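You operate a simulated robot arm through the tools that you are given. There is no shell and no other tool.

You are at the controls of a simulated robot arm. One attempt, no reset.

Task
The grey cup turned over in the wash. Tip it out in the sink.
Fine: stand it on the drainer to be washed again; fold the purple flap up and stand the clean orange glass on the blue tray; the rack stays out.

It is judged by the outcome, as a careful person would: the job done as asked, and still so three seconds after it is handed in. It fails if anything else is knocked over, pushed out of place, dropped, spilled or broken. Flat cloth is picked up by pressing the open fingertips on it (5 to 10 N) and closing them slowly along it; thin cloth reads only 2 to 8 mm in the jaws.

Robot
A 6-joint arm with a two-finger parallel gripper, fixed in place. Base frame: the origin is on the floor under the middle of its stand, x ahead of it, y to its left, z up; the work surface is at about z = 0.903. Lengths are in m, angles in rad, forces in N, time in s.
With the tool pointing down near the work surface it reaches from about 0.24 to 0.66 m from the base axis. Its first joint turns from -1.152 to 1.152 rad. Payload 2.9 kg.
Tool frame: the origin (TCP) lies between the finger pads and is the grasp point; the fingertips stand 0.03 m ahead of it; z points along the fingers, y is the line along which they close. Largest opening 0.11 m; finger width 0.02, thickness 0.01; the body of the gripper, 0.048 by 0.112 m, starts 0.055 m behind the TCP.
Orientation is that of the tool frame in the base frame, as a unit quaternion [x, y, z, w]. With the fingers straight down and closing along the base's y, the tool's x points along the base's -x, its y along +y and its z along -z.

Tools
- The arm moves only by the tool drive_tool. Its argument "motion" is a list of rows, each a list of 6 numbers: the shift along the tool's x, y, z in units of 30 mm (1.0 is 30 mm), then the turn, a rotation vector about the tool's x, y, z in units of 5 degrees (1.0 is 5 degrees). In form: [[x, y, z, rx, ry, rz], ...]. A call has 1 to 20 rows; each row shifts and turns the commanded pose from where the row before left it, along the tool's axes as they then stand. "fingers" is the opening, from 0 (shut) to 1 (fully open), set as the call begins (left out, the last holds). A call with a number of a shift or a turn outside -1 to 1 is refused whole. Each row takes 0.2 s and may step no farther than 0.05 m and 0.15 rad from the row before; otherwise, or with a gripper value out of range, the whole call is refused. A pose out of reach is approached as far as the arm can. The call stops where the force on the tool passes 90 N (or 10 N more than at its start, if that is more) or the arm is blocked; 0.2 s more then pass. The fingers move at their own pace (about 0.108 m/s each) and stop on an object; they squeeze with about 28 N. The grip force told is the motor's: it shows also when the fingers shut on nothing. Time passes only in rows, and 0.2 s behind the last, so rows that do not move let the fingers close. It gives the time, the measured TCP pose, the force on the tool (base axes), the opening and the grip force at its end, in the units of the frame above (readings bear some noise), with the torque about the TCP (base axes, N m) and any sound that the robot's microphone picked up.
- Cameras (640 x 400 px; columns grow to the right, rows downward): "scene" is fixed at [0.06, 0.4245, 1.3786]; the picture's right is [-0.89, -0.45, 0.00], its down [-0.29, 0.57, -0.77] and it looks along [0.35, -0.69, -0.63] (base axes); focal length 214 px, centre (320, 200). "wrist" rides on the gripper at [0.072, 0.017, -0.103] in the tool frame; the picture's right is [-0.23, 0.97, 0.00], its down [-0.76, -0.18, -0.62] and it looks along [-0.61, -0.14, 0.78] (tool axes); focal length 222 px, centre (320, 200). There is no depth. A picture from a camera that has moved, and an enlarged one, comes with that camera's place and axes in the base frame and with its lens.
- grab_frame(camera): a new picture of that camera. No time passes.
- enlarge(camera, box): a new picture of the part [left, top, right, bottom] of that camera's present view, enlarged. No time passes.
- close_job(): hands the job in; it is judged then, once.

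Places have to be worked out from the pictures, the camera data and where the tool is seen. Open the gripper and draw the arm clear of the work before you hand the job in, unless the task says otherwise.

The tools are called after ">>>" by a JSON object that holds its "fn" and its "kwargs". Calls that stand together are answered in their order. drive_tool: Moves the arm, as the interface text tells. Its arguments: {"type":"object","properties":{"motion":{"type":"array","items":{"type":"array","items":{"type":"number"}}},"fingers":{"type":"number"}},"required":["motion"]} The other tools are called the same way: grab_frame (camera) takes a picture; enlarge (camera, box) takes an enlarged picture of a part of a camera's view; close_job () hands the job in.

At the start:

```text
time_s: 0.0
tool_pos: [0.4298, -0.1649, 1.2231]
orientation: [-0.001, 1.0, 0.0, 0.0]
wrist_force: [-0.1, -0.6, -0.4]
ft_torque: [-0.02, 0.04, 0.0]
finger_gap: 0.1097
gripper_force: 0.1
```

scene: 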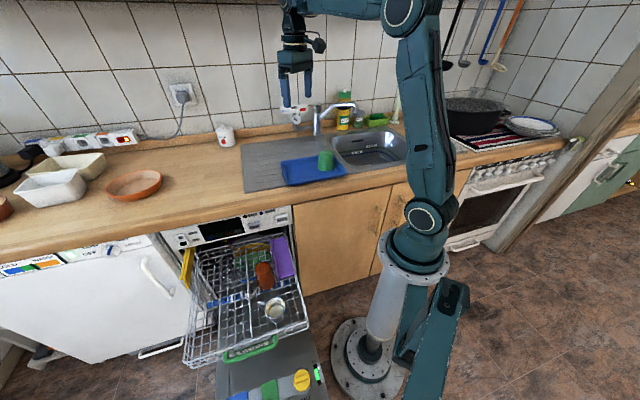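
wrist: 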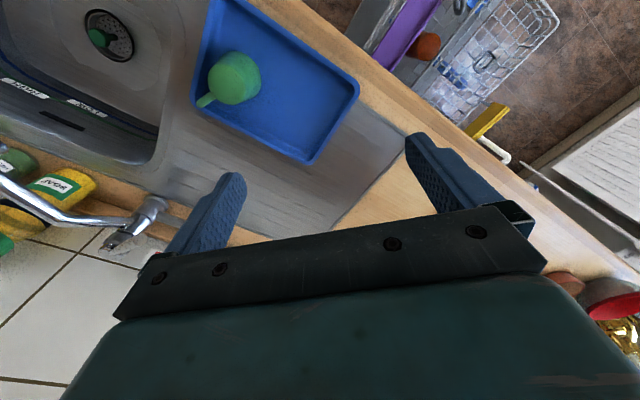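

I start by looking closer at the dishwasher rack, the sink and the tray.

>>> {"fn": "enlarge", "kwargs": {"camera": "scene", "box": [170, 210, 330, 370]}}

>>> {"fn": "enlarge", "kwargs": {"camera": "scene", "box": [230, 90, 430, 200]}}

>>> {"fn": "enlarge", "kwargs": {"camera": "wrist", "box": [340, 0, 640, 180]}}

```text
2.50 times, centred on (250, 290) of scene
camera zoom: at [0.06, 0.4245, 1.3786], right [-0.89, -0.45, 0.0], down [-0.29, 0.57, -0.77], along [0.35, -0.69, -0.63], focal length 536 px, centre (495, -25)
```

zoom: 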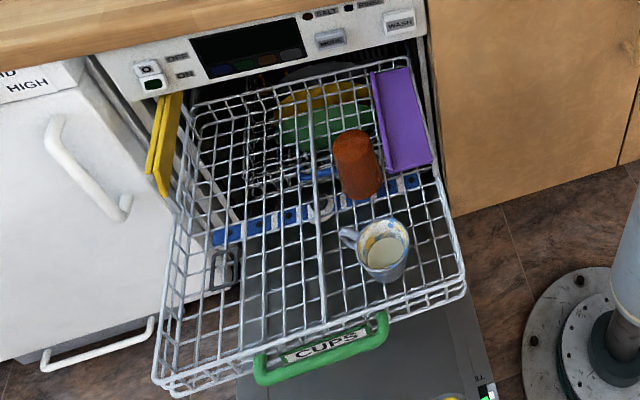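

```text
3.20 times, centred on (330, 145) of scene
camera zoom: at [0.06, 0.4245, 1.3786], right [-0.89, -0.45, 0.0], down [-0.29, 0.57, -0.77], along [0.35, -0.69, -0.63], focal length 686 px, centre (288, 376)
```

zoom: 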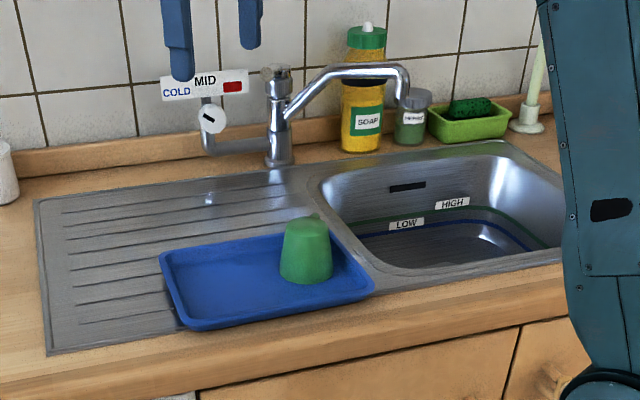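

```text
2.13 times, centred on (490, 90) of wrist
camera zoom: at [0.3573, -0.1478, 1.3261], right [0.23, 0.97, 0.0], down [0.76, -0.18, 0.62], along [0.61, -0.14, -0.78], focal length 474 px, centre (-43, 435)
```

zoom: 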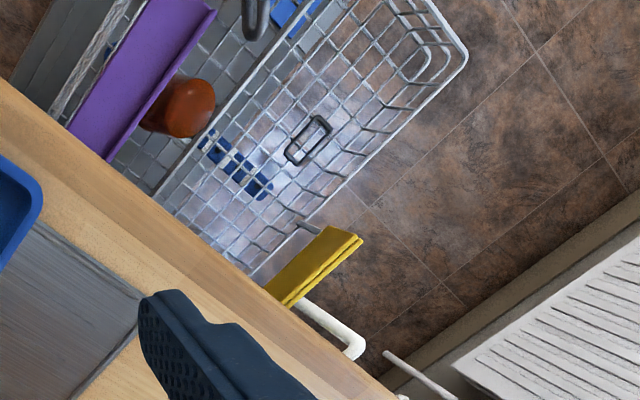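

The counter runs diagonally in the base frame; I place the glass top near (0.47, 0.10, 0.65) and the mug near (0.34, 0.20), both in the pulled-out rack. I move the wrist camera, staying high, over toward the rack for a better look.

>>> {"fn": "drive_tool", "kwargs": {"motion": [[0.4, 0.95, 0.1, 0, 0, 0], [0.4, 0.95, 0.1, 0, 0, 0], [0.4, 0.95, 0.1, 0, 0, 0], [0.4, 0.95, 0.1, 0, 0, 0], [0.4, 0.95, 0.1, 0, 0, 0], [0.4, 0.95, 0.1, 0, 0, 0], [0.4, 0.95, 0.1, 0, 0, 0], [0.4, 0.95, 0.1, 0, 0, 0], [0.4, 0.95, 0.1, 0, 0, 0], [0.4, 0.95, 0.1, 0, 0, 0], [0.4, 0.95, 0.1, 0, 0, 0], [0.4, 0.95, 0.1, 0, 0, 0], [0.4, 0.95, 0.1, 0, 0, 0], [0.4, 0.95, 0.1, 0, 0, 0], [0.4, 0.95, 0.1, 0, 0, 0]]}}

```text
time_s: 3.2
tool_pos: [0.2503, 0.2623, 1.1766]
orientation: [0.0, 1.0, 0.0, 0.0]
wrist_force: [-0.6, -0.2, 0.1]
ft_torque: [-0.01, 0.02, 0.0]
finger_gap: 0.1102
gripper_force: 0.1
```

The arm followed exactly. Now I turn the tool about its axis so that the camera faces the wall side over the rack.

>>> {"fn": "drive_tool", "kwargs": {"motion": [[0, 0, 0, 0, 0, 0.92], [0, 0, 0, 0, 0, 0.92], [0, 0, 0, 0, 0, 0.92], [0, 0, 0, 0, 0, 0.92], [0, 0, 0, 0, 0, 0.92], [0, 0, 0, 0, 0, 0.92], [0, 0, 0, 0, 0, 0.92], [0, 0, 0, 0, 0, 0.92], [0, 0, 0, 0, 0, 0.92], [0, 0, 0, 0, 0, 0.92]]}}

>>> {"fn": "grab_frame", "kwargs": {"camera": "wrist"}}

>>> {"fn": "grab_frame", "kwargs": {"camera": "scene"}}

```text
time_s: 5.4
tool_pos: [0.2498, 0.262, 1.1788]
orientation: [0.392, 0.92, 0.0, 0.0]
wrist_force: [0.3, 0.3, 0.0]
ft_torque: [-0.01, 0.02, 0.01]
finger_gap: 0.11
gripper_force: 0.0
```

```text
taken
camera wrist: at [0.2112, 0.3263, 1.2817], right [0.86, 0.51, 0.0], down [0.4, -0.67, 0.62], along [0.32, -0.54, -0.78], focal length 222 px, centre (320, 200)
```

wrist: 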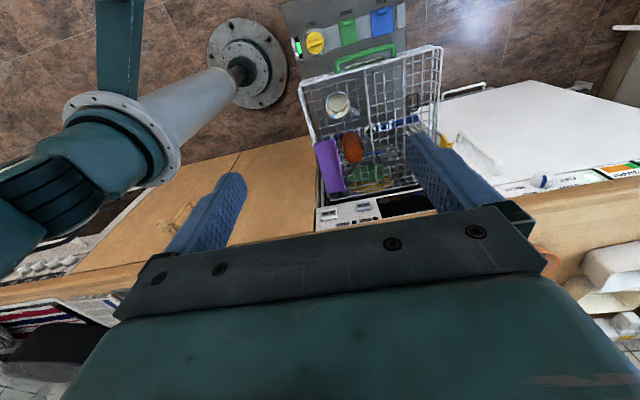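

```text
taken
```

scene: 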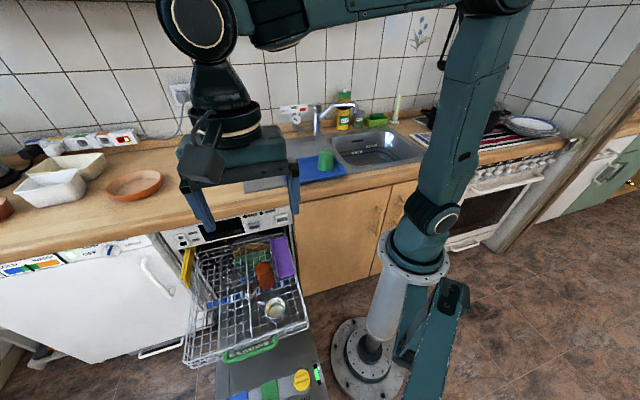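

The rack is in view from above. I enlarge it to measure.

>>> {"fn": "enlarge", "kwargs": {"camera": "wrist", "box": [290, 30, 450, 210]}}

>>> {"fn": "enlarge", "kwargs": {"camera": "scene", "box": [225, 230, 315, 340]}}

```text
2.22 times, centred on (370, 120) of wrist
camera zoom: at [0.2112, 0.3263, 1.2817], right [0.86, 0.51, 0.0], down [0.4, -0.67, 0.62], along [0.32, -0.54, -0.78], focal length 494 px, centre (209, 378)
```

zoom: 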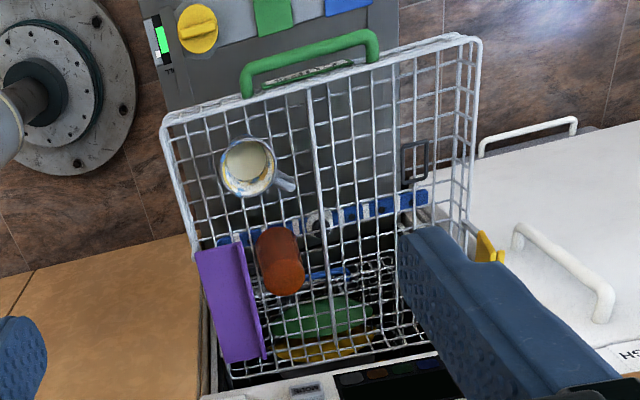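

```text
3.64 times, centred on (270, 285) of scene
camera zoom: at [0.06, 0.4245, 1.3786], right [-0.89, -0.45, 0.0], down [-0.29, 0.57, -0.77], along [0.35, -0.69, -0.63], focal length 780 px, centre (502, -109)
```

zoom: 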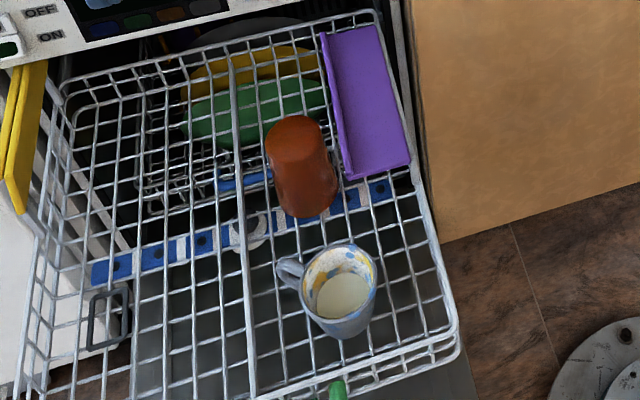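

The mug (with milky water in it) has its rim near (0.35, 0.19, 0.63), with the handle toward +x, and the glass stands mouth-down near (0.467, 0.10). I turn back to the base-aligned orientation, which puts the fingers across the handle direction, and come lower for a closer look.

>>> {"fn": "drive_tool", "kwargs": {"motion": [[0, 0, 0, 0, 0, -0.92], [0, 0, 0, 0, 0, -0.92], [0, 0, 0, 0, 0, -0.92], [0, 0, 0, 0, 0, -0.92], [0, 0, 0, 0, 0, -0.92], [0, 0, 0, 0, 0, -0.92], [0, 0, 0, 0, 0, -0.92], [0, 0, 0, 0, 0, -0.92], [0, 0, 0, 0, 0, -0.92], [0, 0, 0, 0, 0, -0.92], [0, -0.29, 0.9, 0, 0, 0], [0, -0.29, 0.9, 0, 0, 0], [0, -0.29, 0.9, 0, 0, 0], [0, -0.29, 0.9, 0, 0, 0], [0, -0.29, 0.9, 0, 0, 0], [0, -0.29, 0.9, 0, 0, 0], [0, -0.29, 0.9, 0, 0, 0], [0, -0.29, 0.9, 0, 0, 0]]}}

>>> {"fn": "grab_frame", "kwargs": {"camera": "wrist"}}

>>> {"fn": "grab_frame", "kwargs": {"camera": "scene"}}

```text
time_s: 9.2
tool_pos: [0.251, 0.1932, 0.9607]
orientation: [0.0, 1.0, 0.0, 0.0]
wrist_force: [0.5, 0.3, 0.2]
ft_torque: [0.0, -0.01, -0.02]
finger_gap: 0.11
gripper_force: 0.0
```

```text
taken
camera wrist: at [0.1783, 0.21, 1.0646], right [0.23, 0.97, 0.0], down [0.76, -0.18, 0.62], along [0.61, -0.14, -0.78], focal length 222 px, centre (320, 200)
```

wrist: 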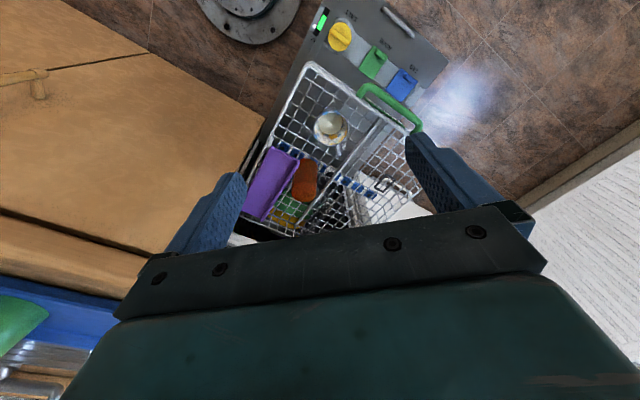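

```text
taken
```

scene: 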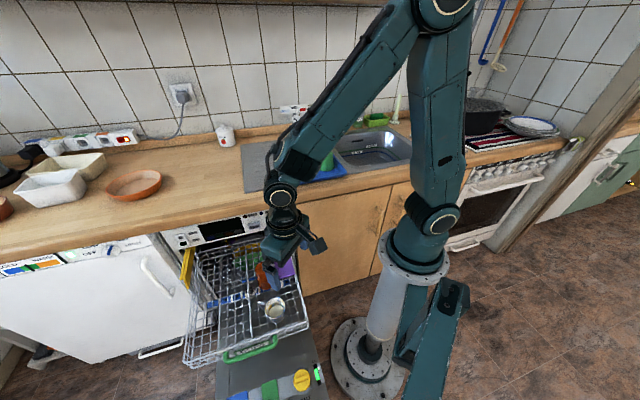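

Enlarging the wrist view for triangulation of the mug, glass and flap.

>>> {"fn": "enlarge", "kwargs": {"camera": "wrist", "box": [225, 50, 435, 250]}}

>>> {"fn": "enlarge", "kwargs": {"camera": "wrist", "box": [290, 90, 370, 170]}}

>>> {"fn": "enlarge", "kwargs": {"camera": "scene", "box": [230, 270, 310, 330]}}

```text
2.00 times, centred on (330, 150) of wrist
camera zoom: at [0.1783, 0.21, 1.0646], right [0.23, 0.97, 0.0], down [0.76, -0.18, 0.62], along [0.61, -0.14, -0.78], focal length 444 px, centre (300, 300)
```

zoom: 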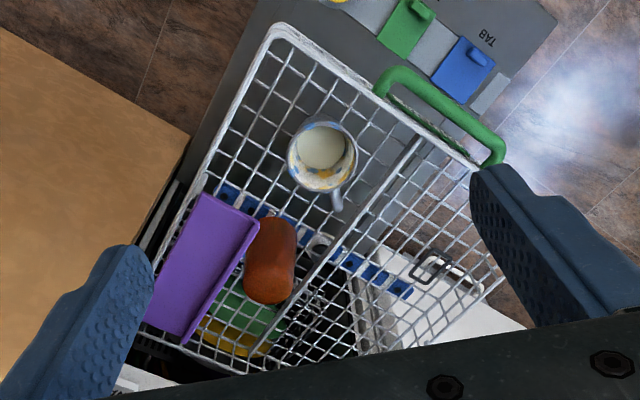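

```text
5.00 times, centred on (330, 130) of wrist
camera zoom: at [0.1783, 0.21, 1.0646], right [0.23, 0.97, 0.0], down [0.76, -0.18, 0.62], along [0.61, -0.14, -0.78], focal length 1111 px, centre (270, 550)
```

zoom: 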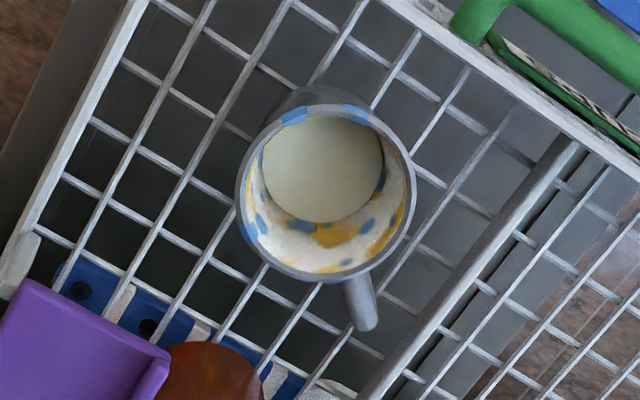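

```text
6.67 times, centred on (270, 300) of scene
camera zoom: at [0.06, 0.4245, 1.3786], right [-0.89, -0.45, 0.0], down [-0.29, 0.57, -0.77], along [0.35, -0.69, -0.63], focal length 1430 px, centre (653, -467)
```

zoom: 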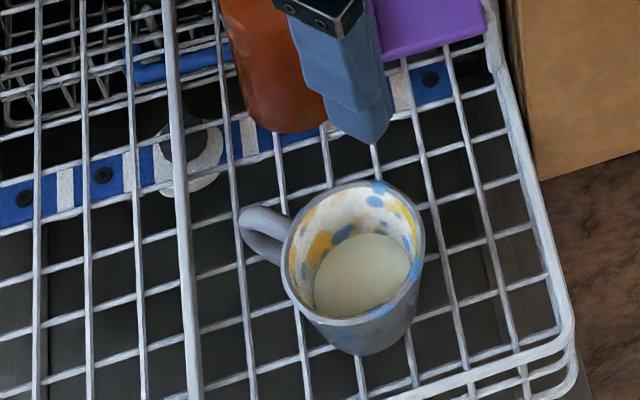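

Triangulating: mug rim centre (0.351, 0.193, 0.614), about 74 mm across, tapering to its foot near z 0.54; the handle runs toward +x to about (0.428, 0.199, 0.59). I'll take it by the handle, so I go above the handle with a partly closed gripper.

>>> {"fn": "drive_tool", "kwargs": {"motion": [[-0.6, 0.016, 0.95, 0, 0, 0], [-0.6, 0.016, 0.95, 0, 0, 0], [-0.6, 0.016, 0.95, 0, 0, 0], [-0.6, 0.016, 0.95, 0, 0, 0], [-0.6, 0.016, 0.95, 0, 0, 0], [-0.6, 0.016, 0.95, 0, 0, 0], [-0.6, 0.016, 0.95, 0, 0, 0], [-0.6, 0.016, 0.95, 0, 0, 0], [-0.55, 0.016, 0.95, 0, 0, 0], [0, 0, 0, 0, 0, -0.8]], "fingers": 0.5}}

>>> {"fn": "grab_frame", "kwargs": {"camera": "wrist"}}

>>> {"fn": "grab_frame", "kwargs": {"camera": "scene"}}

```text
time_s: 11.4
tool_pos: [0.411, 0.1993, 0.707]
orientation: [-0.035, 0.999, 0.0, 0.0]
wrist_force: [-0.5, 0.2, -0.8]
ft_torque: [-0.01, 0.0, -0.03]
finger_gap: 0.055
gripper_force: 0.0
```

```text
taken
camera wrist: at [0.337, 0.2098, 0.8092], right [0.16, 0.99, 0.0], down [0.77, -0.12, 0.62], along [0.62, -0.1, -0.78], focal length 222 px, centre (320, 200)
```

wrist: 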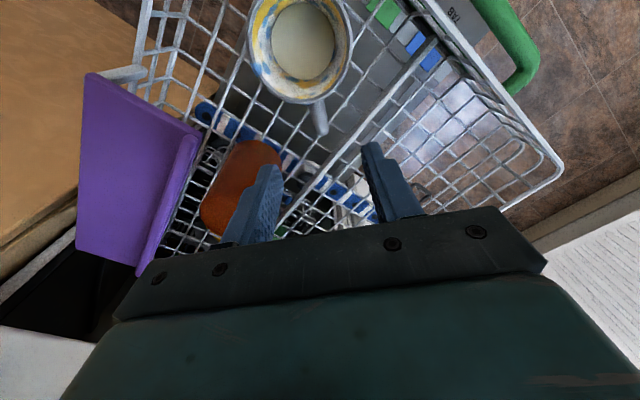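

```text
taken
```

scene: 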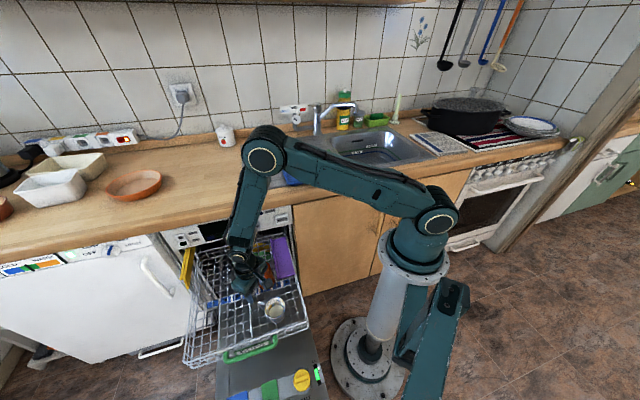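

The fingers are above the handle zone; I enlarge to check the alignment with the handle.

>>> {"fn": "enlarge", "kwargs": {"camera": "wrist", "box": [200, 0, 440, 250]}}

>>> {"fn": "enlarge", "kwargs": {"camera": "scene", "box": [220, 230, 320, 340]}}

```text
1.60 times, centred on (320, 125) of wrist
camera zoom: at [0.337, 0.2098, 0.8092], right [0.16, 0.99, 0.0], down [0.77, -0.12, 0.62], along [0.62, -0.1, -0.78], focal length 355 px, centre (320, 320)
```

zoom: 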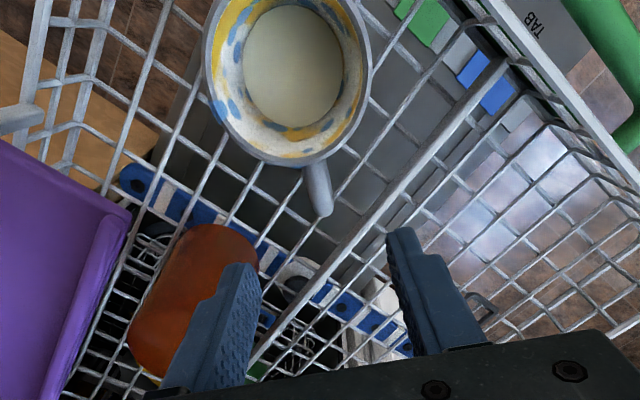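

```text
3.64 times, centred on (270, 285) of scene
camera zoom: at [0.06, 0.4245, 1.3786], right [-0.89, -0.45, 0.0], down [-0.29, 0.57, -0.77], along [0.35, -0.69, -0.63], focal length 780 px, centre (502, -109)
```

zoom: 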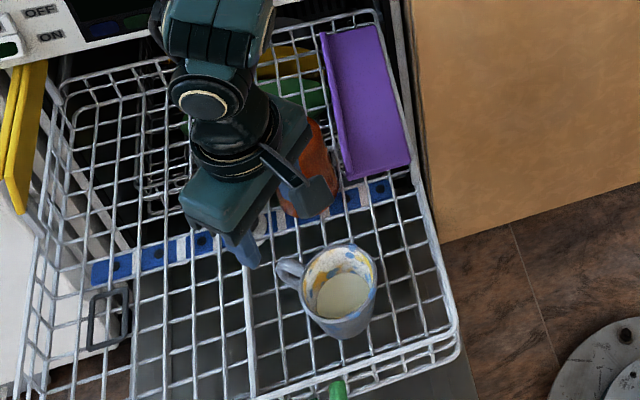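

The handle runs from (0.387, 0.198) to (0.426, 0.197), between the open fingers. I go straight down to z about 0.588 with a 3 mm shift in y.

>>> {"fn": "drive_tool", "kwargs": {"motion": [[0, -0.1, 0.6, 0, 0, 0], [0, 0, 0.6, 0, 0, 0], [0, 0, 0.6, 0, 0, 0], [0, 0, 0.6, 0, 0, 0], [0, 0, 0.6, 0, 0, 0], [0, 0, 0.5, 0, 0, 0], [0, 0, 0.4, 0, 0, 0]]}}

>>> {"fn": "grab_frame", "kwargs": {"camera": "wrist"}}

>>> {"fn": "enlarge", "kwargs": {"camera": "scene", "box": [220, 230, 320, 340]}}

```text
time_s: 13.0
tool_pos: [0.4111, 0.1962, 0.5875]
orientation: [-0.036, 0.999, -0.001, 0.0]
wrist_force: [-0.4, 0.3, 0.4]
ft_torque: [0.0, 0.01, 0.0]
finger_gap: 0.0549
gripper_force: 0.0
```

```text
taken
camera wrist: at [0.3367, 0.2068, 0.6909], right [0.16, 0.99, 0.0], down [0.77, -0.12, 0.62], along [0.62, -0.1, -0.78], focal length 222 px, centre (320, 200)
```

wrist: 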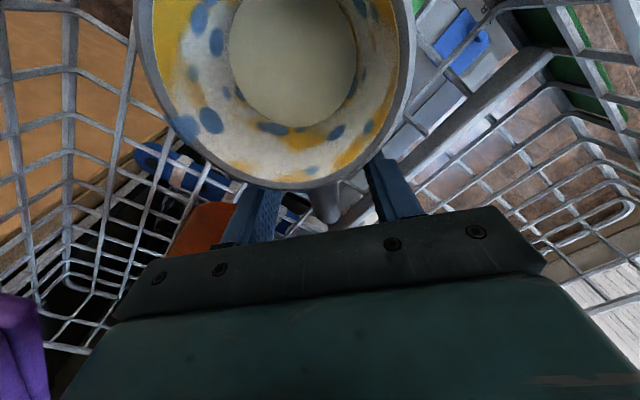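

```text
3.64 times, centred on (270, 285) of scene
camera zoom: at [0.06, 0.4245, 1.3786], right [-0.89, -0.45, 0.0], down [-0.29, 0.57, -0.77], along [0.35, -0.69, -0.63], focal length 780 px, centre (502, -109)
```

zoom: 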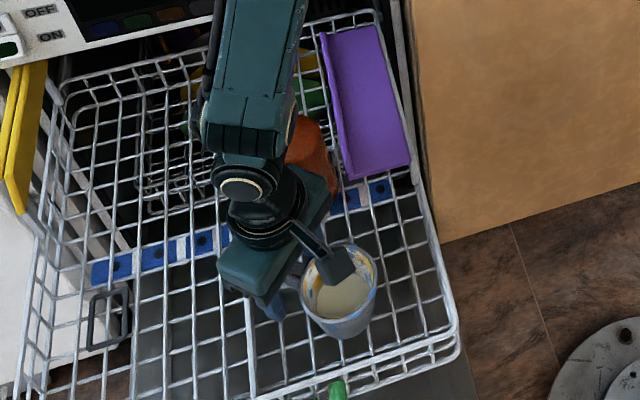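

The handle is between the fingers, roughly centred. I close in two stages to keep the cup from being jolted.

>>> {"fn": "drive_tool", "kwargs": {"motion": [[0, 0, 0, 0, 0, 0], [0, 0, 0, 0, 0, 0]], "fingers": 0.2}}

>>> {"fn": "drive_tool", "kwargs": {"motion": [[0, 0, 0, 0, 0, 0], [0, 0, 0, 0, 0, 0], [0, 0, 0, 0, 0, 0]], "fingers": 0.0}}

>>> {"fn": "grab_frame", "kwargs": {"camera": "wrist"}}

```text
time_s: 13.6
tool_pos: [0.4111, 0.1949, 0.5883]
orientation: [-0.034, 0.999, 0.0, -0.001]
wrist_force: [-0.1, -0.5, 0.4]
ft_torque: [0.02, -0.02, 0.0]
finger_gap: 0.0222
gripper_force: 0.0
```

```text
time_s: 14.4
tool_pos: [0.4117, 0.1952, 0.5878]
orientation: [-0.035, 0.999, 0.0, 0.001]
wrist_force: [0.7, -0.1, 0.3]
ft_torque: [-0.02, 0.0, -0.04]
finger_gap: 0.0123
gripper_force: 28.8
```

```text
taken
camera wrist: at [0.3366, 0.2068, 0.6913], right [0.16, 0.99, 0.0], down [0.77, -0.12, 0.62], along [0.62, -0.1, -0.78], focal length 222 px, centre (320, 200)
```

wrist: 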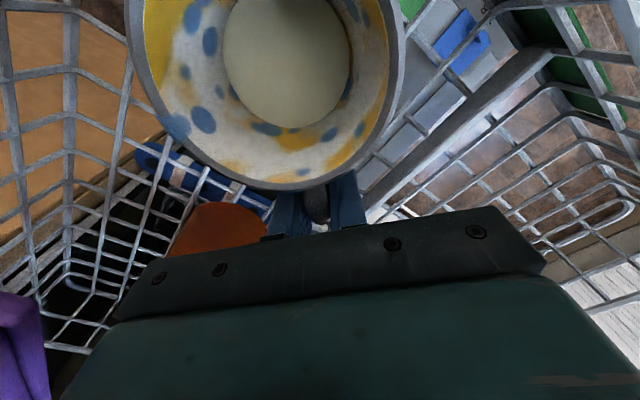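

The handle is gripped (12.3 mm, 29 N). I lift a little and check the hold.

>>> {"fn": "drive_tool", "kwargs": {"motion": [[0, 0, -0.2, 0, 0, 0], [0, 0, -0.3, 0, 0, 0], [0, 0, -0.3, 0, 0, 0], [0, 0, -0.3, 0, 0, 0]]}}

>>> {"fn": "grab_frame", "kwargs": {"camera": "wrist"}}

>>> {"fn": "enlarge", "kwargs": {"camera": "scene", "box": [220, 230, 320, 340]}}

```text
time_s: 15.4
tool_pos: [0.4103, 0.1958, 0.6209]
orientation: [-0.035, 0.999, 0.0, 0.001]
wrist_force: [0.0, 0.4, -1.8]
ft_torque: [0.02, -0.07, 0.04]
finger_gap: 0.0123
gripper_force: 28.2
```

```text
taken
camera wrist: at [0.3361, 0.2071, 0.7239], right [0.16, 0.99, 0.0], down [0.77, -0.12, 0.62], along [0.61, -0.1, -0.78], focal length 222 px, centre (320, 200)
```

wrist: 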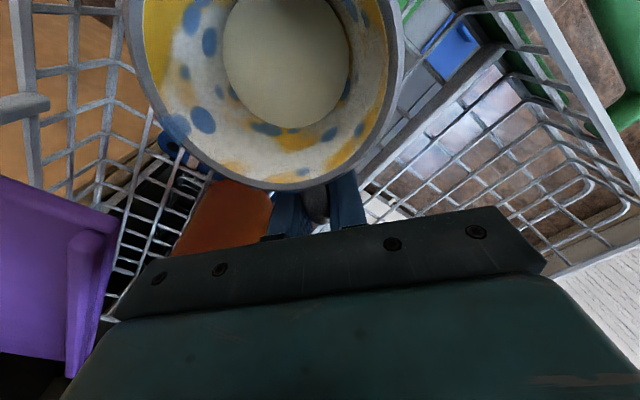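

```text
3.64 times, centred on (270, 285) of scene
camera zoom: at [0.06, 0.4245, 1.3786], right [-0.89, -0.45, 0.0], down [-0.29, 0.57, -0.77], along [0.35, -0.69, -0.63], focal length 780 px, centre (502, -109)
```

zoom: 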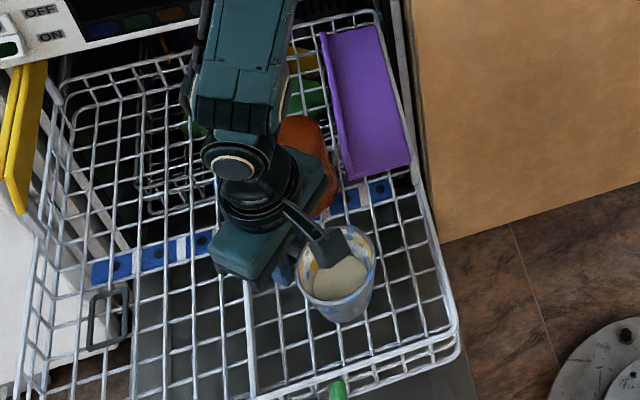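

The mug hangs level and steady on its handle (about 1.8 N). I lift it straight up, well above counter height.

>>> {"fn": "drive_tool", "kwargs": {"motion": [[0, 0, -0.5, 0, 0, 0], [0, 0, -0.9, 0, 0, 0], [0, 0, -1, 0, 0, 0], [0, 0, -1, 0, 0, 0], [0, 0, -1, 0, 0, 0], [0, 0, -1, 0, 0, 0], [0, 0, -1, 0, 0, 0], [0, 0, -1, 0, 0, 0], [0, 0, -1, 0, 0, 0], [0, 0, -1, 0, 0, 0], [0, 0, -1, 0, 0, 0], [0, 0, -1, 0, 0, 0], [0, 0, -1, 0, 0, 0], [0, 0, -1, 0, 0, 0], [0, 0, -1, 0, 0, 0], [0, 0, -1, 0, 0, 0], [0, 0, -0.8, 0, 0, 0], [0, 0, -0.4, 0, 0, 0]]}}

>>> {"fn": "grab_frame", "kwargs": {"camera": "wrist"}}

>>> {"fn": "grab_frame", "kwargs": {"camera": "scene"}}

```text
time_s: 19.2
tool_pos: [0.4106, 0.1951, 1.1202]
orientation: [-0.034, 0.999, -0.001, 0.0]
wrist_force: [0.8, -0.8, -2.1]
ft_torque: [0.04, -0.09, -0.03]
finger_gap: 0.0122
gripper_force: 27.6
```

```text
taken
camera wrist: at [0.3368, 0.2066, 1.2236], right [0.16, 0.99, 0.0], down [0.77, -0.12, 0.62], along [0.61, -0.1, -0.78], focal length 222 px, centre (320, 200)
```

wrist: 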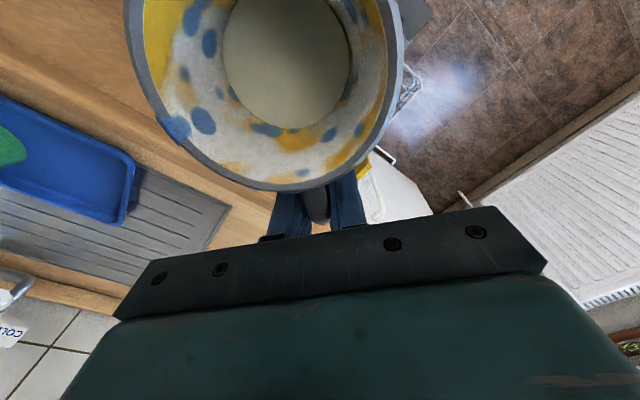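

```text
taken
```

scene: 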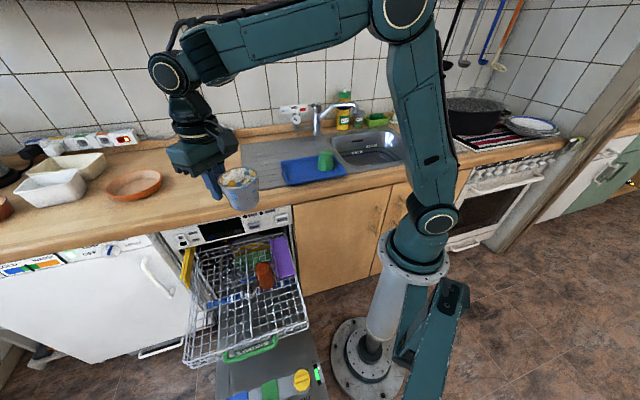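

The mug is level at z 1.12. I carry it across in a straight line at this height toward the sink, with soft starts and stops.

>>> {"fn": "drive_tool", "kwargs": {"motion": [[0.071, -0.394, 0, 0, 0, 0], [0.124, -0.689, 0, 0, 0, 0], [0.168, -0.935, 0, 0, 0, 0], [0.168, -0.935, 0, 0, 0, 0], [0.168, -0.935, 0, 0, 0, 0], [0.168, -0.935, 0, 0, 0, 0], [0.168, -0.935, 0, 0, 0, 0], [0.168, -0.935, 0, 0, 0, 0], [0.168, -0.935, 0, 0, 0, 0], [0.168, -0.935, 0, 0, 0, 0], [0.168, -0.935, 0, 0, 0, 0], [0.168, -0.935, 0, 0, 0, 0], [0.168, -0.935, 0, 0, 0, 0], [0.168, -0.935, 0, 0, 0, 0], [0.168, -0.935, 0, 0, 0, 0], [0.168, -0.935, 0, 0, 0, 0], [0.124, -0.689, 0, 0, 0, 0], [0.071, -0.394, 0, 0, 0, 0]]}}

>>> {"fn": "grab_frame", "kwargs": {"camera": "scene"}}

>>> {"fn": "grab_frame", "kwargs": {"camera": "wrist"}}

```text
time_s: 23.0
tool_pos: [0.3617, -0.2668, 1.1201]
orientation: [-0.034, 0.999, 0.0, 0.0]
wrist_force: [-0.8, 0.5, -1.0]
ft_torque: [0.04, -0.11, -0.01]
finger_gap: 0.0121
gripper_force: 27.9
```

```text
taken
```

scene: 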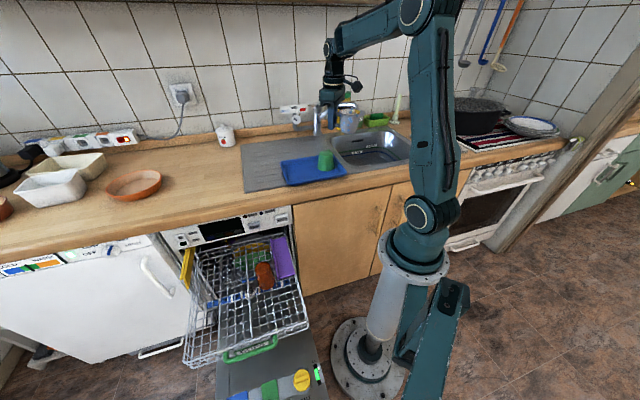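

```text
taken
camera wrist: at [0.2873, -0.2559, 1.2229], right [0.16, 0.99, 0.0], down [0.77, -0.12, 0.62], along [0.62, -0.1, -0.78], focal length 222 px, centre (320, 200)
```

wrist: 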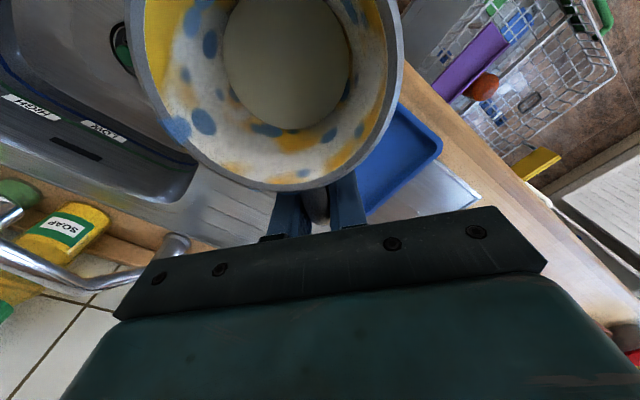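

Everything is steady. I continue over the basin to about (0.322, -0.458), then turn the tool so that the mug faces back along the radius from the base.

>>> {"fn": "drive_tool", "kwargs": {"motion": [[0.11, -0.39, 0, 0, 0, 0], [0.22, -0.783, 0, 0, 0, 0], [0.276, -0.979, 0, 0, 0, 0], [0.276, -0.979, 0, 0, 0, 0], [0.276, -0.979, 0, 0, 0, 0], [0.276, -0.979, 0, 0, 0, 0], [0.22, -0.783, 0, 0, 0, 0], [0.11, -0.39, 0, 0, 0, 0]]}}

>>> {"fn": "drive_tool", "kwargs": {"motion": [[0, 0, 0, 0, 0, 0.5], [0, 0, 0, 0, 0, 0.9], [0, 0, 0, 0, 0, 1], [0, 0, 0, 0, 0, 1], [0, 0, 0, 0, 0, 1], [0, 0, 0, 0, 0, 1], [0, 0, 0, 0, 0, 1], [0, 0, 0, 0, 0, 1], [0, 0, 0, 0, 0, 1], [0, 0, 0, 0, 0, 1], [0, 0, 0, 0, 0, 1], [0, 0, 0, 0, 0, 0.9], [0, 0, 0, 0, 0, 0.5]]}}

>>> {"fn": "grab_frame", "kwargs": {"camera": "scene"}}

>>> {"fn": "grab_frame", "kwargs": {"camera": "wrist"}}

```text
time_s: 24.8
tool_pos: [0.3212, -0.4592, 1.121]
orientation: [-0.035, 0.999, 0.0, 0.0]
wrist_force: [-0.2, -0.8, -1.9]
ft_torque: [0.01, -0.11, -0.03]
finger_gap: 0.0121
gripper_force: 28.1
```

```text
time_s: 27.6
tool_pos: [0.3217, -0.4604, 1.1186]
orientation: [0.462, 0.887, 0.0, -0.001]
wrist_force: [-0.4, -0.3, -2.6]
ft_torque: [-0.08, -0.06, 0.02]
finger_gap: 0.0121
gripper_force: 28.1
```

```text
taken
```

scene: 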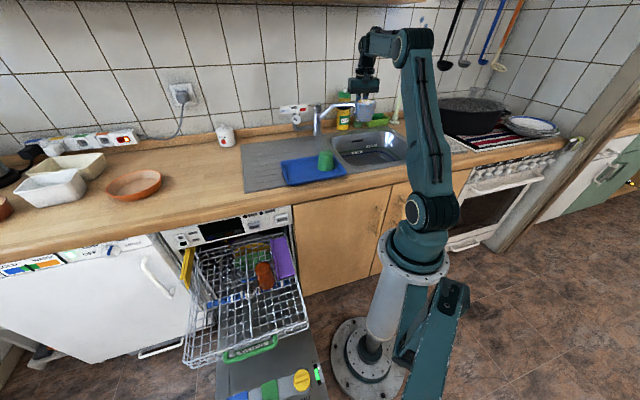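

```text
taken
camera wrist: at [0.294, -0.3905, 1.222], right [0.93, 0.37, 0.0], down [0.29, -0.73, 0.62], along [0.23, -0.58, -0.78], focal length 222 px, centre (320, 200)
```

wrist: 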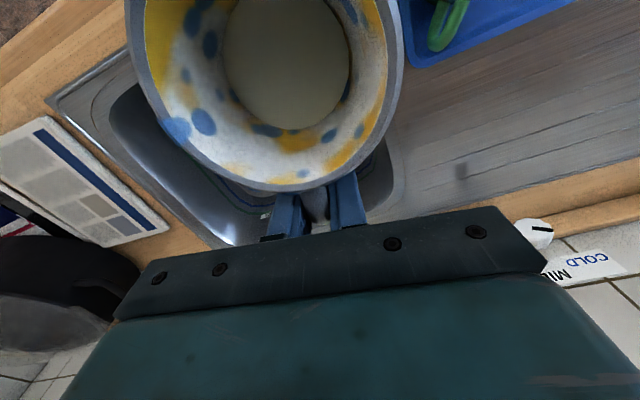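

I look closely at how the mug sits relative to the basin and the tap.

>>> {"fn": "enlarge", "kwargs": {"camera": "scene", "box": [290, 60, 430, 190]}}

>>> {"fn": "enlarge", "kwargs": {"camera": "wrist", "box": [40, 0, 460, 260]}}

```text
3.08 times, centred on (360, 125) of scene
camera zoom: at [0.06, 0.4245, 1.3786], right [-0.89, -0.45, 0.0], down [-0.29, 0.57, -0.77], along [0.35, -0.69, -0.63], focal length 660 px, centre (197, 431)
```

zoom: 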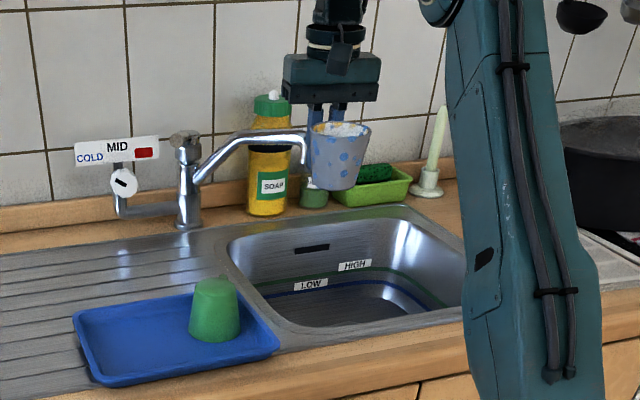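

```text
1.52 times, centred on (250, 130) of wrist
camera zoom: at [0.294, -0.3905, 1.222], right [0.93, 0.37, 0.0], down [0.29, -0.73, 0.62], along [0.23, -0.58, -0.78], focal length 338 px, centre (427, 307)
```

zoom: 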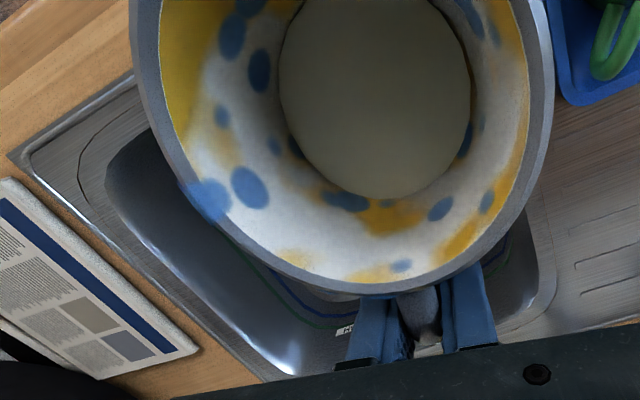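

Corrected estimate: the basin spans roughly 0.47 to 0.79 m along the outward radius here, and the spout tip is near (0.41, -0.65, 1.04), so the lip should go to about r = 0.57. First I pitch the tool 30° outward (still well below spilling), watching that the mug turns with it.

>>> {"fn": "drive_tool", "kwargs": {"motion": [[0, 0, 0, 0, -0.5, 0], [0, 0, 0, 0, -0.9, 0], [0, 0, 0, 0, -1, 0], [0, 0, 0, 0, -1, 0], [0, 0, 0, 0, -1, 0], [0, 0, 0, 0, -0.9, 0], [0, 0, 0, 0, -0.5, 0]]}}

>>> {"fn": "grab_frame", "kwargs": {"camera": "wrist"}}

>>> {"fn": "enlarge", "kwargs": {"camera": "scene", "box": [290, 30, 430, 190]}}

```text
time_s: 29.2
tool_pos: [0.323, -0.4585, 1.1191]
orientation: [0.447, 0.859, -0.116, 0.223]
wrist_force: [0.0, 0.0, -2.3]
ft_torque: [-0.06, -0.05, -0.03]
finger_gap: 0.0119
gripper_force: 28.4
```

```text
taken
camera wrist: at [0.2703, -0.3567, 1.174], right [0.91, 0.4, 0.11], down [0.06, -0.4, 0.91], along [0.41, -0.83, -0.39], focal length 222 px, centre (320, 200)
```

wrist: 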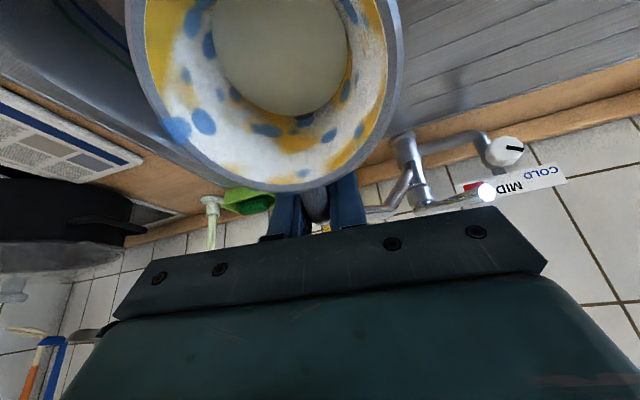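

```text
2.50 times, centred on (360, 110) of scene
camera zoom: at [0.06, 0.4245, 1.3786], right [-0.89, -0.45, 0.0], down [-0.29, 0.57, -0.77], along [0.35, -0.69, -0.63], focal length 536 px, centre (220, 425)
```

zoom: 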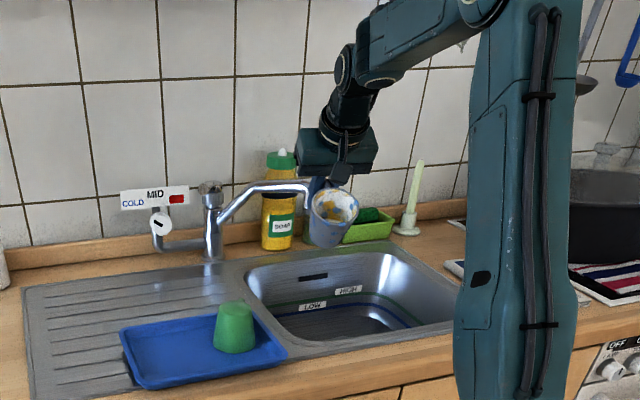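

The mug turns rigidly with the tool and the liquid stays inside, at 29°. Now I shift outward and slightly down so the lip is over the basin middle.

>>> {"fn": "drive_tool", "kwargs": {"motion": [[-0.27, 0, 0.28, 0, 0, 0], [-0.5, 0, 0.52, 0, 0, 0], [-0.73, 0, 0.76, 0, 0, 0], [-0.5, 0, 0.52, 0, 0, 0], [-0.27, 0, 0.28, 0, 0, 0]]}}

>>> {"fn": "enlarge", "kwargs": {"camera": "scene", "box": [290, 30, 430, 190]}}

>>> {"fn": "grab_frame", "kwargs": {"camera": "wrist"}}

```text
time_s: 30.4
tool_pos: [0.3765, -0.5346, 1.0911]
orientation: [0.447, 0.859, -0.115, 0.222]
wrist_force: [0.4, -0.9, -1.5]
ft_torque: [-0.06, -0.06, -0.04]
finger_gap: 0.0121
gripper_force: 28.2
```

```text
2.50 times, centred on (360, 110) of scene
camera zoom: at [0.06, 0.4245, 1.3786], right [-0.89, -0.45, 0.0], down [-0.29, 0.57, -0.77], along [0.35, -0.69, -0.63], focal length 536 px, centre (220, 425)
```

zoom: 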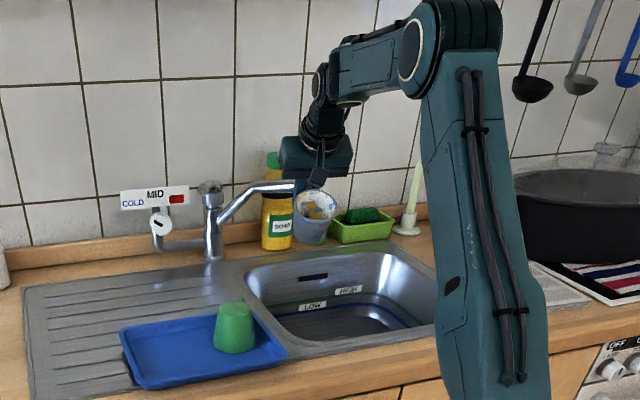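

```text
taken
camera wrist: at [0.3243, -0.4327, 1.1459], right [0.91, 0.4, 0.11], down [0.06, -0.4, 0.91], along [0.41, -0.83, -0.39], focal length 222 px, centre (320, 200)
```

wrist: 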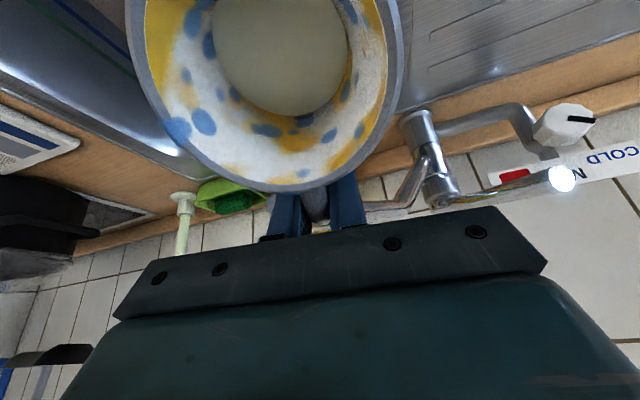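

Triangulation puts the spout along y ≈ -0.615 with its tip near (0.40, -0.614, 1.05), about 5 cm clear of the fingertips. I now pitch slowly to about 59° to begin the pour with the lip near r 0.57.

>>> {"fn": "drive_tool", "kwargs": {"motion": [[0, 0, 0, 0, -0.5, 0], [0, 0, 0, 0, -0.5, 0], [0, 0, 0, 0, -0.5, 0], [0, 0, 0, 0, -0.5, 0], [0, 0, 0, 0, -0.5, 0], [0, 0, 0, 0, -0.5, 0], [0, 0, 0, 0, -0.5, 0], [0, 0, 0, 0, -0.5, 0], [0, 0, 0, 0, -0.5, 0], [0, 0, 0, 0, -0.5, 0], [0, 0, 0, 0, -0.5, 0], [0, 0, 0, 0, -0.5, 0]]}}

>>> {"fn": "enlarge", "kwargs": {"camera": "scene", "box": [290, 30, 430, 190]}}

>>> {"fn": "grab_frame", "kwargs": {"camera": "wrist"}}

```text
time_s: 33.0
tool_pos: [0.375, -0.5368, 1.0901]
orientation: [0.402, 0.771, -0.228, 0.438]
wrist_force: [-0.2, -0.3, -2.2]
ft_torque: [-0.03, -0.04, -0.02]
finger_gap: 0.0122
gripper_force: 28.0
```

```text
2.50 times, centred on (360, 110) of scene
camera zoom: at [0.06, 0.4245, 1.3786], right [-0.89, -0.45, 0.0], down [-0.29, 0.57, -0.77], along [0.35, -0.69, -0.63], focal length 536 px, centre (220, 425)
```

zoom: 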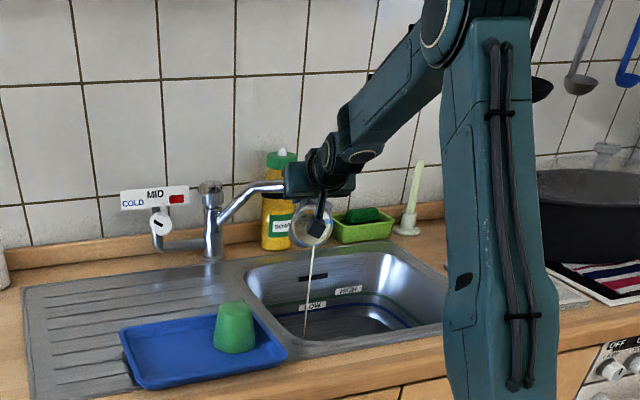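

```text
taken
camera wrist: at [0.3169, -0.4232, 1.0814], right [0.86, 0.46, 0.19], down [-0.23, 0.01, 0.97], along [0.45, -0.89, 0.12], focal length 222 px, centre (320, 200)
```

wrist: 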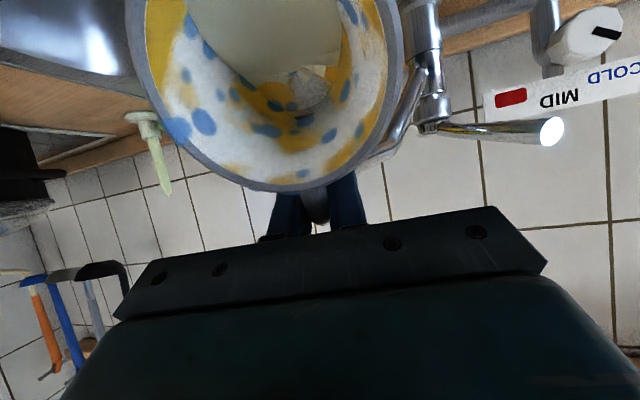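

A thin stream is falling into the basin, clear of its edges. I continue tipping slowly, drawing the tool back a little so that the lip stays over the basin and the mug foot stays away from the spout.

>>> {"fn": "drive_tool", "kwargs": {"motion": [[0.055, 0, -0.1, 0, -0.5, 0], [0.055, 0, -0.1, 0, -0.5, 0], [0.05, 0, -0.105, 0, -0.5, 0], [0.05, 0, -0.105, 0, -0.5, 0], [0.04, 0, -0.11, 0, -0.5, 0], [0.04, 0, -0.11, 0, -0.5, 0], [0.03, 0, -0.115, 0, -0.5, 0], [0.03, 0, -0.115, 0, -0.5, 0], [0.02, 0, -0.115, 0, -0.5, 0], [0.02, 0, -0.115, 0, -0.5, 0], [0.01, 0, -0.117, 0, -0.5, 0], [0, 0, -0.117, 0, -0.5, 0]]}}

>>> {"fn": "enlarge", "kwargs": {"camera": "scene", "box": [290, 30, 430, 190]}}

>>> {"fn": "grab_frame", "kwargs": {"camera": "wrist"}}

```text
time_s: 35.6
tool_pos: [0.3519, -0.5023, 1.0901]
orientation: [0.33, 0.633, -0.323, 0.621]
wrist_force: [0.7, -0.1, -2.5]
ft_torque: [0.0, 0.05, -0.01]
finger_gap: 0.0121
gripper_force: 27.9
```

```text
2.50 times, centred on (360, 110) of scene
camera zoom: at [0.06, 0.4245, 1.3786], right [-0.89, -0.45, 0.0], down [-0.29, 0.57, -0.77], along [0.35, -0.69, -0.63], focal length 536 px, centre (220, 425)
```

zoom: 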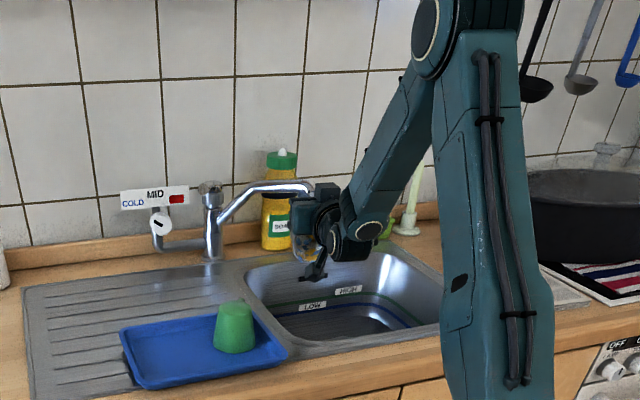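

```text
taken
camera wrist: at [0.3051, -0.4069, 1.0194], right [0.8, 0.56, 0.23], down [-0.5, 0.4, 0.77], along [0.34, -0.73, 0.59], focal length 222 px, centre (320, 200)
```

wrist: 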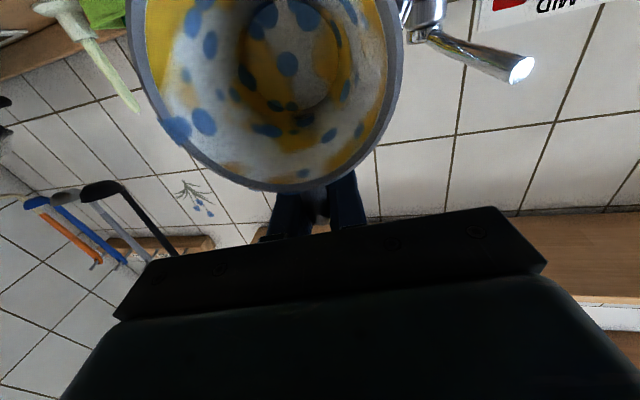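

The mug is nearly empty. I tip it past horizontal to about 114°, rising a little to keep the wrist clear of the counter, and let it drain.

>>> {"fn": "drive_tool", "kwargs": {"motion": [[-0.2, 0, -0.05, 0, -0.5, 0], [-0.2, 0, -0.05, 0, -0.5, 0], [-0.2, 0, -0.05, 0, -0.5, 0], [-0.2, 0, -0.05, 0, -0.5, 0], [-0.2, 0, -0.05, 0, -0.5, 0], [-0.2, 0, 0, 0, -0.5, 0], [-0.2, 0, 0, 0, -0.5, 0], [-0.2, 0, 0, 0, -0.5, 0], [-0.2, 0, 0, 0, -0.5, 0], [-0.2, 0, 0, 0, -0.5, 0], [0, 0, 0, 0, 0, 0], [0, 0, 0, 0, 0, 0], [0, 0, 0, 0, 0, 0], [0, 0, 0, 0, 0, 0], [0, 0, 0, 0, 0, 0]]}}

>>> {"fn": "enlarge", "kwargs": {"camera": "scene", "box": [290, 30, 430, 190]}}

>>> {"fn": "grab_frame", "kwargs": {"camera": "wrist"}}

```text
time_s: 38.8
tool_pos: [0.341, -0.4874, 1.1495]
orientation: [0.252, 0.484, -0.387, 0.744]
wrist_force: [0.8, 0.2, -1.4]
ft_torque: [0.04, 0.03, 0.01]
finger_gap: 0.0122
gripper_force: 27.7
```

```text
2.50 times, centred on (360, 110) of scene
camera zoom: at [0.06, 0.4245, 1.3786], right [-0.89, -0.45, 0.0], down [-0.29, 0.57, -0.77], along [0.35, -0.69, -0.63], focal length 536 px, centre (220, 425)
```

zoom: 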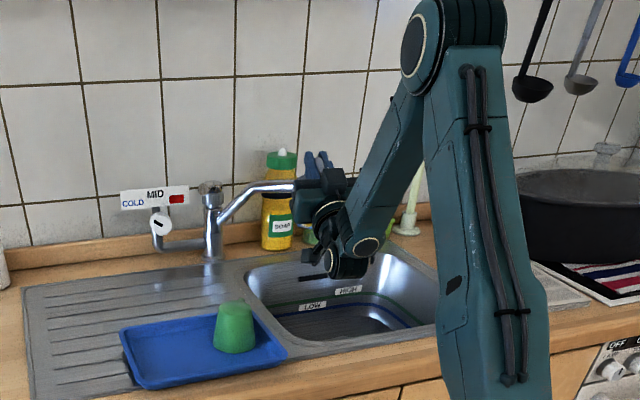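

```text
taken
camera wrist: at [0.3179, -0.4235, 1.0407], right [0.74, 0.63, 0.21], down [-0.65, 0.62, 0.44], along [0.15, -0.46, 0.87], focal length 222 px, centre (320, 200)
```

wrist: 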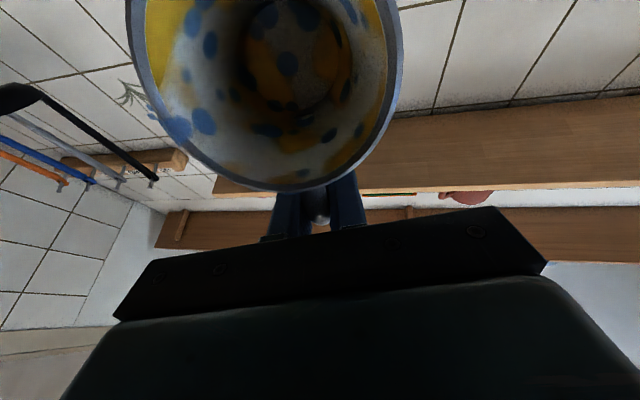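

The mug is drained (inside shows no liquid at 114°). Now I turn it back upright: first 60° back in place.

>>> {"fn": "drive_tool", "kwargs": {"motion": [[0, 0, 0, 0, 0.6, 0], [0, 0, 0, 0, 1, 0], [0, 0, 0, 0, 1, 0], [0, 0, 0, 0, 1, 0], [0, 0, 0, 0, 1, 0], [0, 0, 0, 0, 1, 0], [0, 0, 0, 0, 1, 0], [0, 0, 0, 0, 1, 0], [0, 0, 0, 0, 1, 0], [0, 0, 0, 0, 1, 0], [0, 0, 0, 0, 1, 0], [0, 0, 0, 0, 1, 0], [0, 0, 0, 0, 0.4, 0], [0.69, 0, -0.53, 0, 0, 0], [0.69, 0, -0.53, 0, 0, 0], [0.69, 0, -0.53, 0, 0, 0], [0.69, 0, -0.53, 0, 0, 0]]}}

>>> {"fn": "grab_frame", "kwargs": {"camera": "wrist"}}

```text
time_s: 42.4
tool_pos: [0.2854, -0.4041, 1.1196]
orientation: [0.411, 0.79, -0.21, 0.403]
wrist_force: [0.2, -0.3, -1.7]
ft_torque: [-0.05, -0.06, -0.01]
finger_gap: 0.0121
gripper_force: 27.9
```

```text
taken
camera wrist: at [0.2254, -0.2912, 1.1213], right [0.87, 0.45, 0.18], down [-0.18, -0.06, 0.98], along [0.45, -0.89, 0.03], focal length 222 px, centre (320, 200)
```

wrist: 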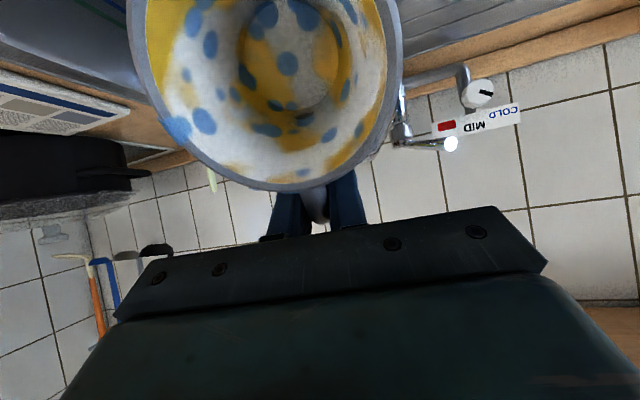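

Mug empty and held firmly. I turn back the remaining 54° to bring it upright.

>>> {"fn": "drive_tool", "kwargs": {"motion": [[0, 0, 0, 0, 0.9, 0], [0, 0, 0, 0, 1, 0], [0, 0, 0, 0, 1, 0], [0, 0, 0, 0, 1, 0], [0, 0, 0, 0, 1, 0], [0, 0, 0, 0, 1, 0], [0, 0, 0, 0, 1, 0], [0, 0, 0, 0, 1, 0], [0, 0, 0, 0, 1, 0], [0, 0, 0, 0, 1, 0], [0, 0, 0, 0, 0.91, 0]]}}

>>> {"fn": "grab_frame", "kwargs": {"camera": "wrist"}}

>>> {"fn": "grab_frame", "kwargs": {"camera": "scene"}}

```text
time_s: 44.8
tool_pos: [0.2853, -0.4053, 1.1192]
orientation: [0.461, 0.887, 0.001, -0.001]
wrist_force: [-0.2, -0.2, -0.9]
ft_torque: [-0.08, -0.05, 0.01]
finger_gap: 0.0121
gripper_force: 28.1
```

```text
taken
camera wrist: at [0.2558, -0.336, 1.2223], right [0.93, 0.37, 0.0], down [0.29, -0.73, 0.62], along [0.23, -0.58, -0.78], focal length 222 px, centre (320, 200)
```

wrist: 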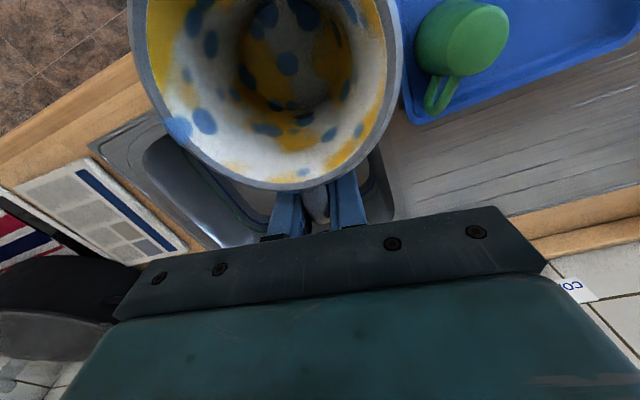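

```text
taken
```

scene: 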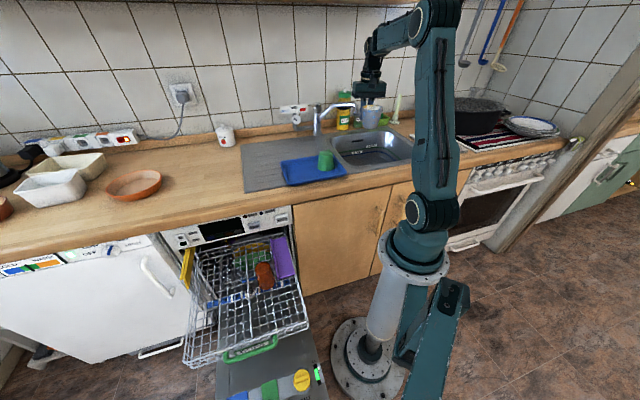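

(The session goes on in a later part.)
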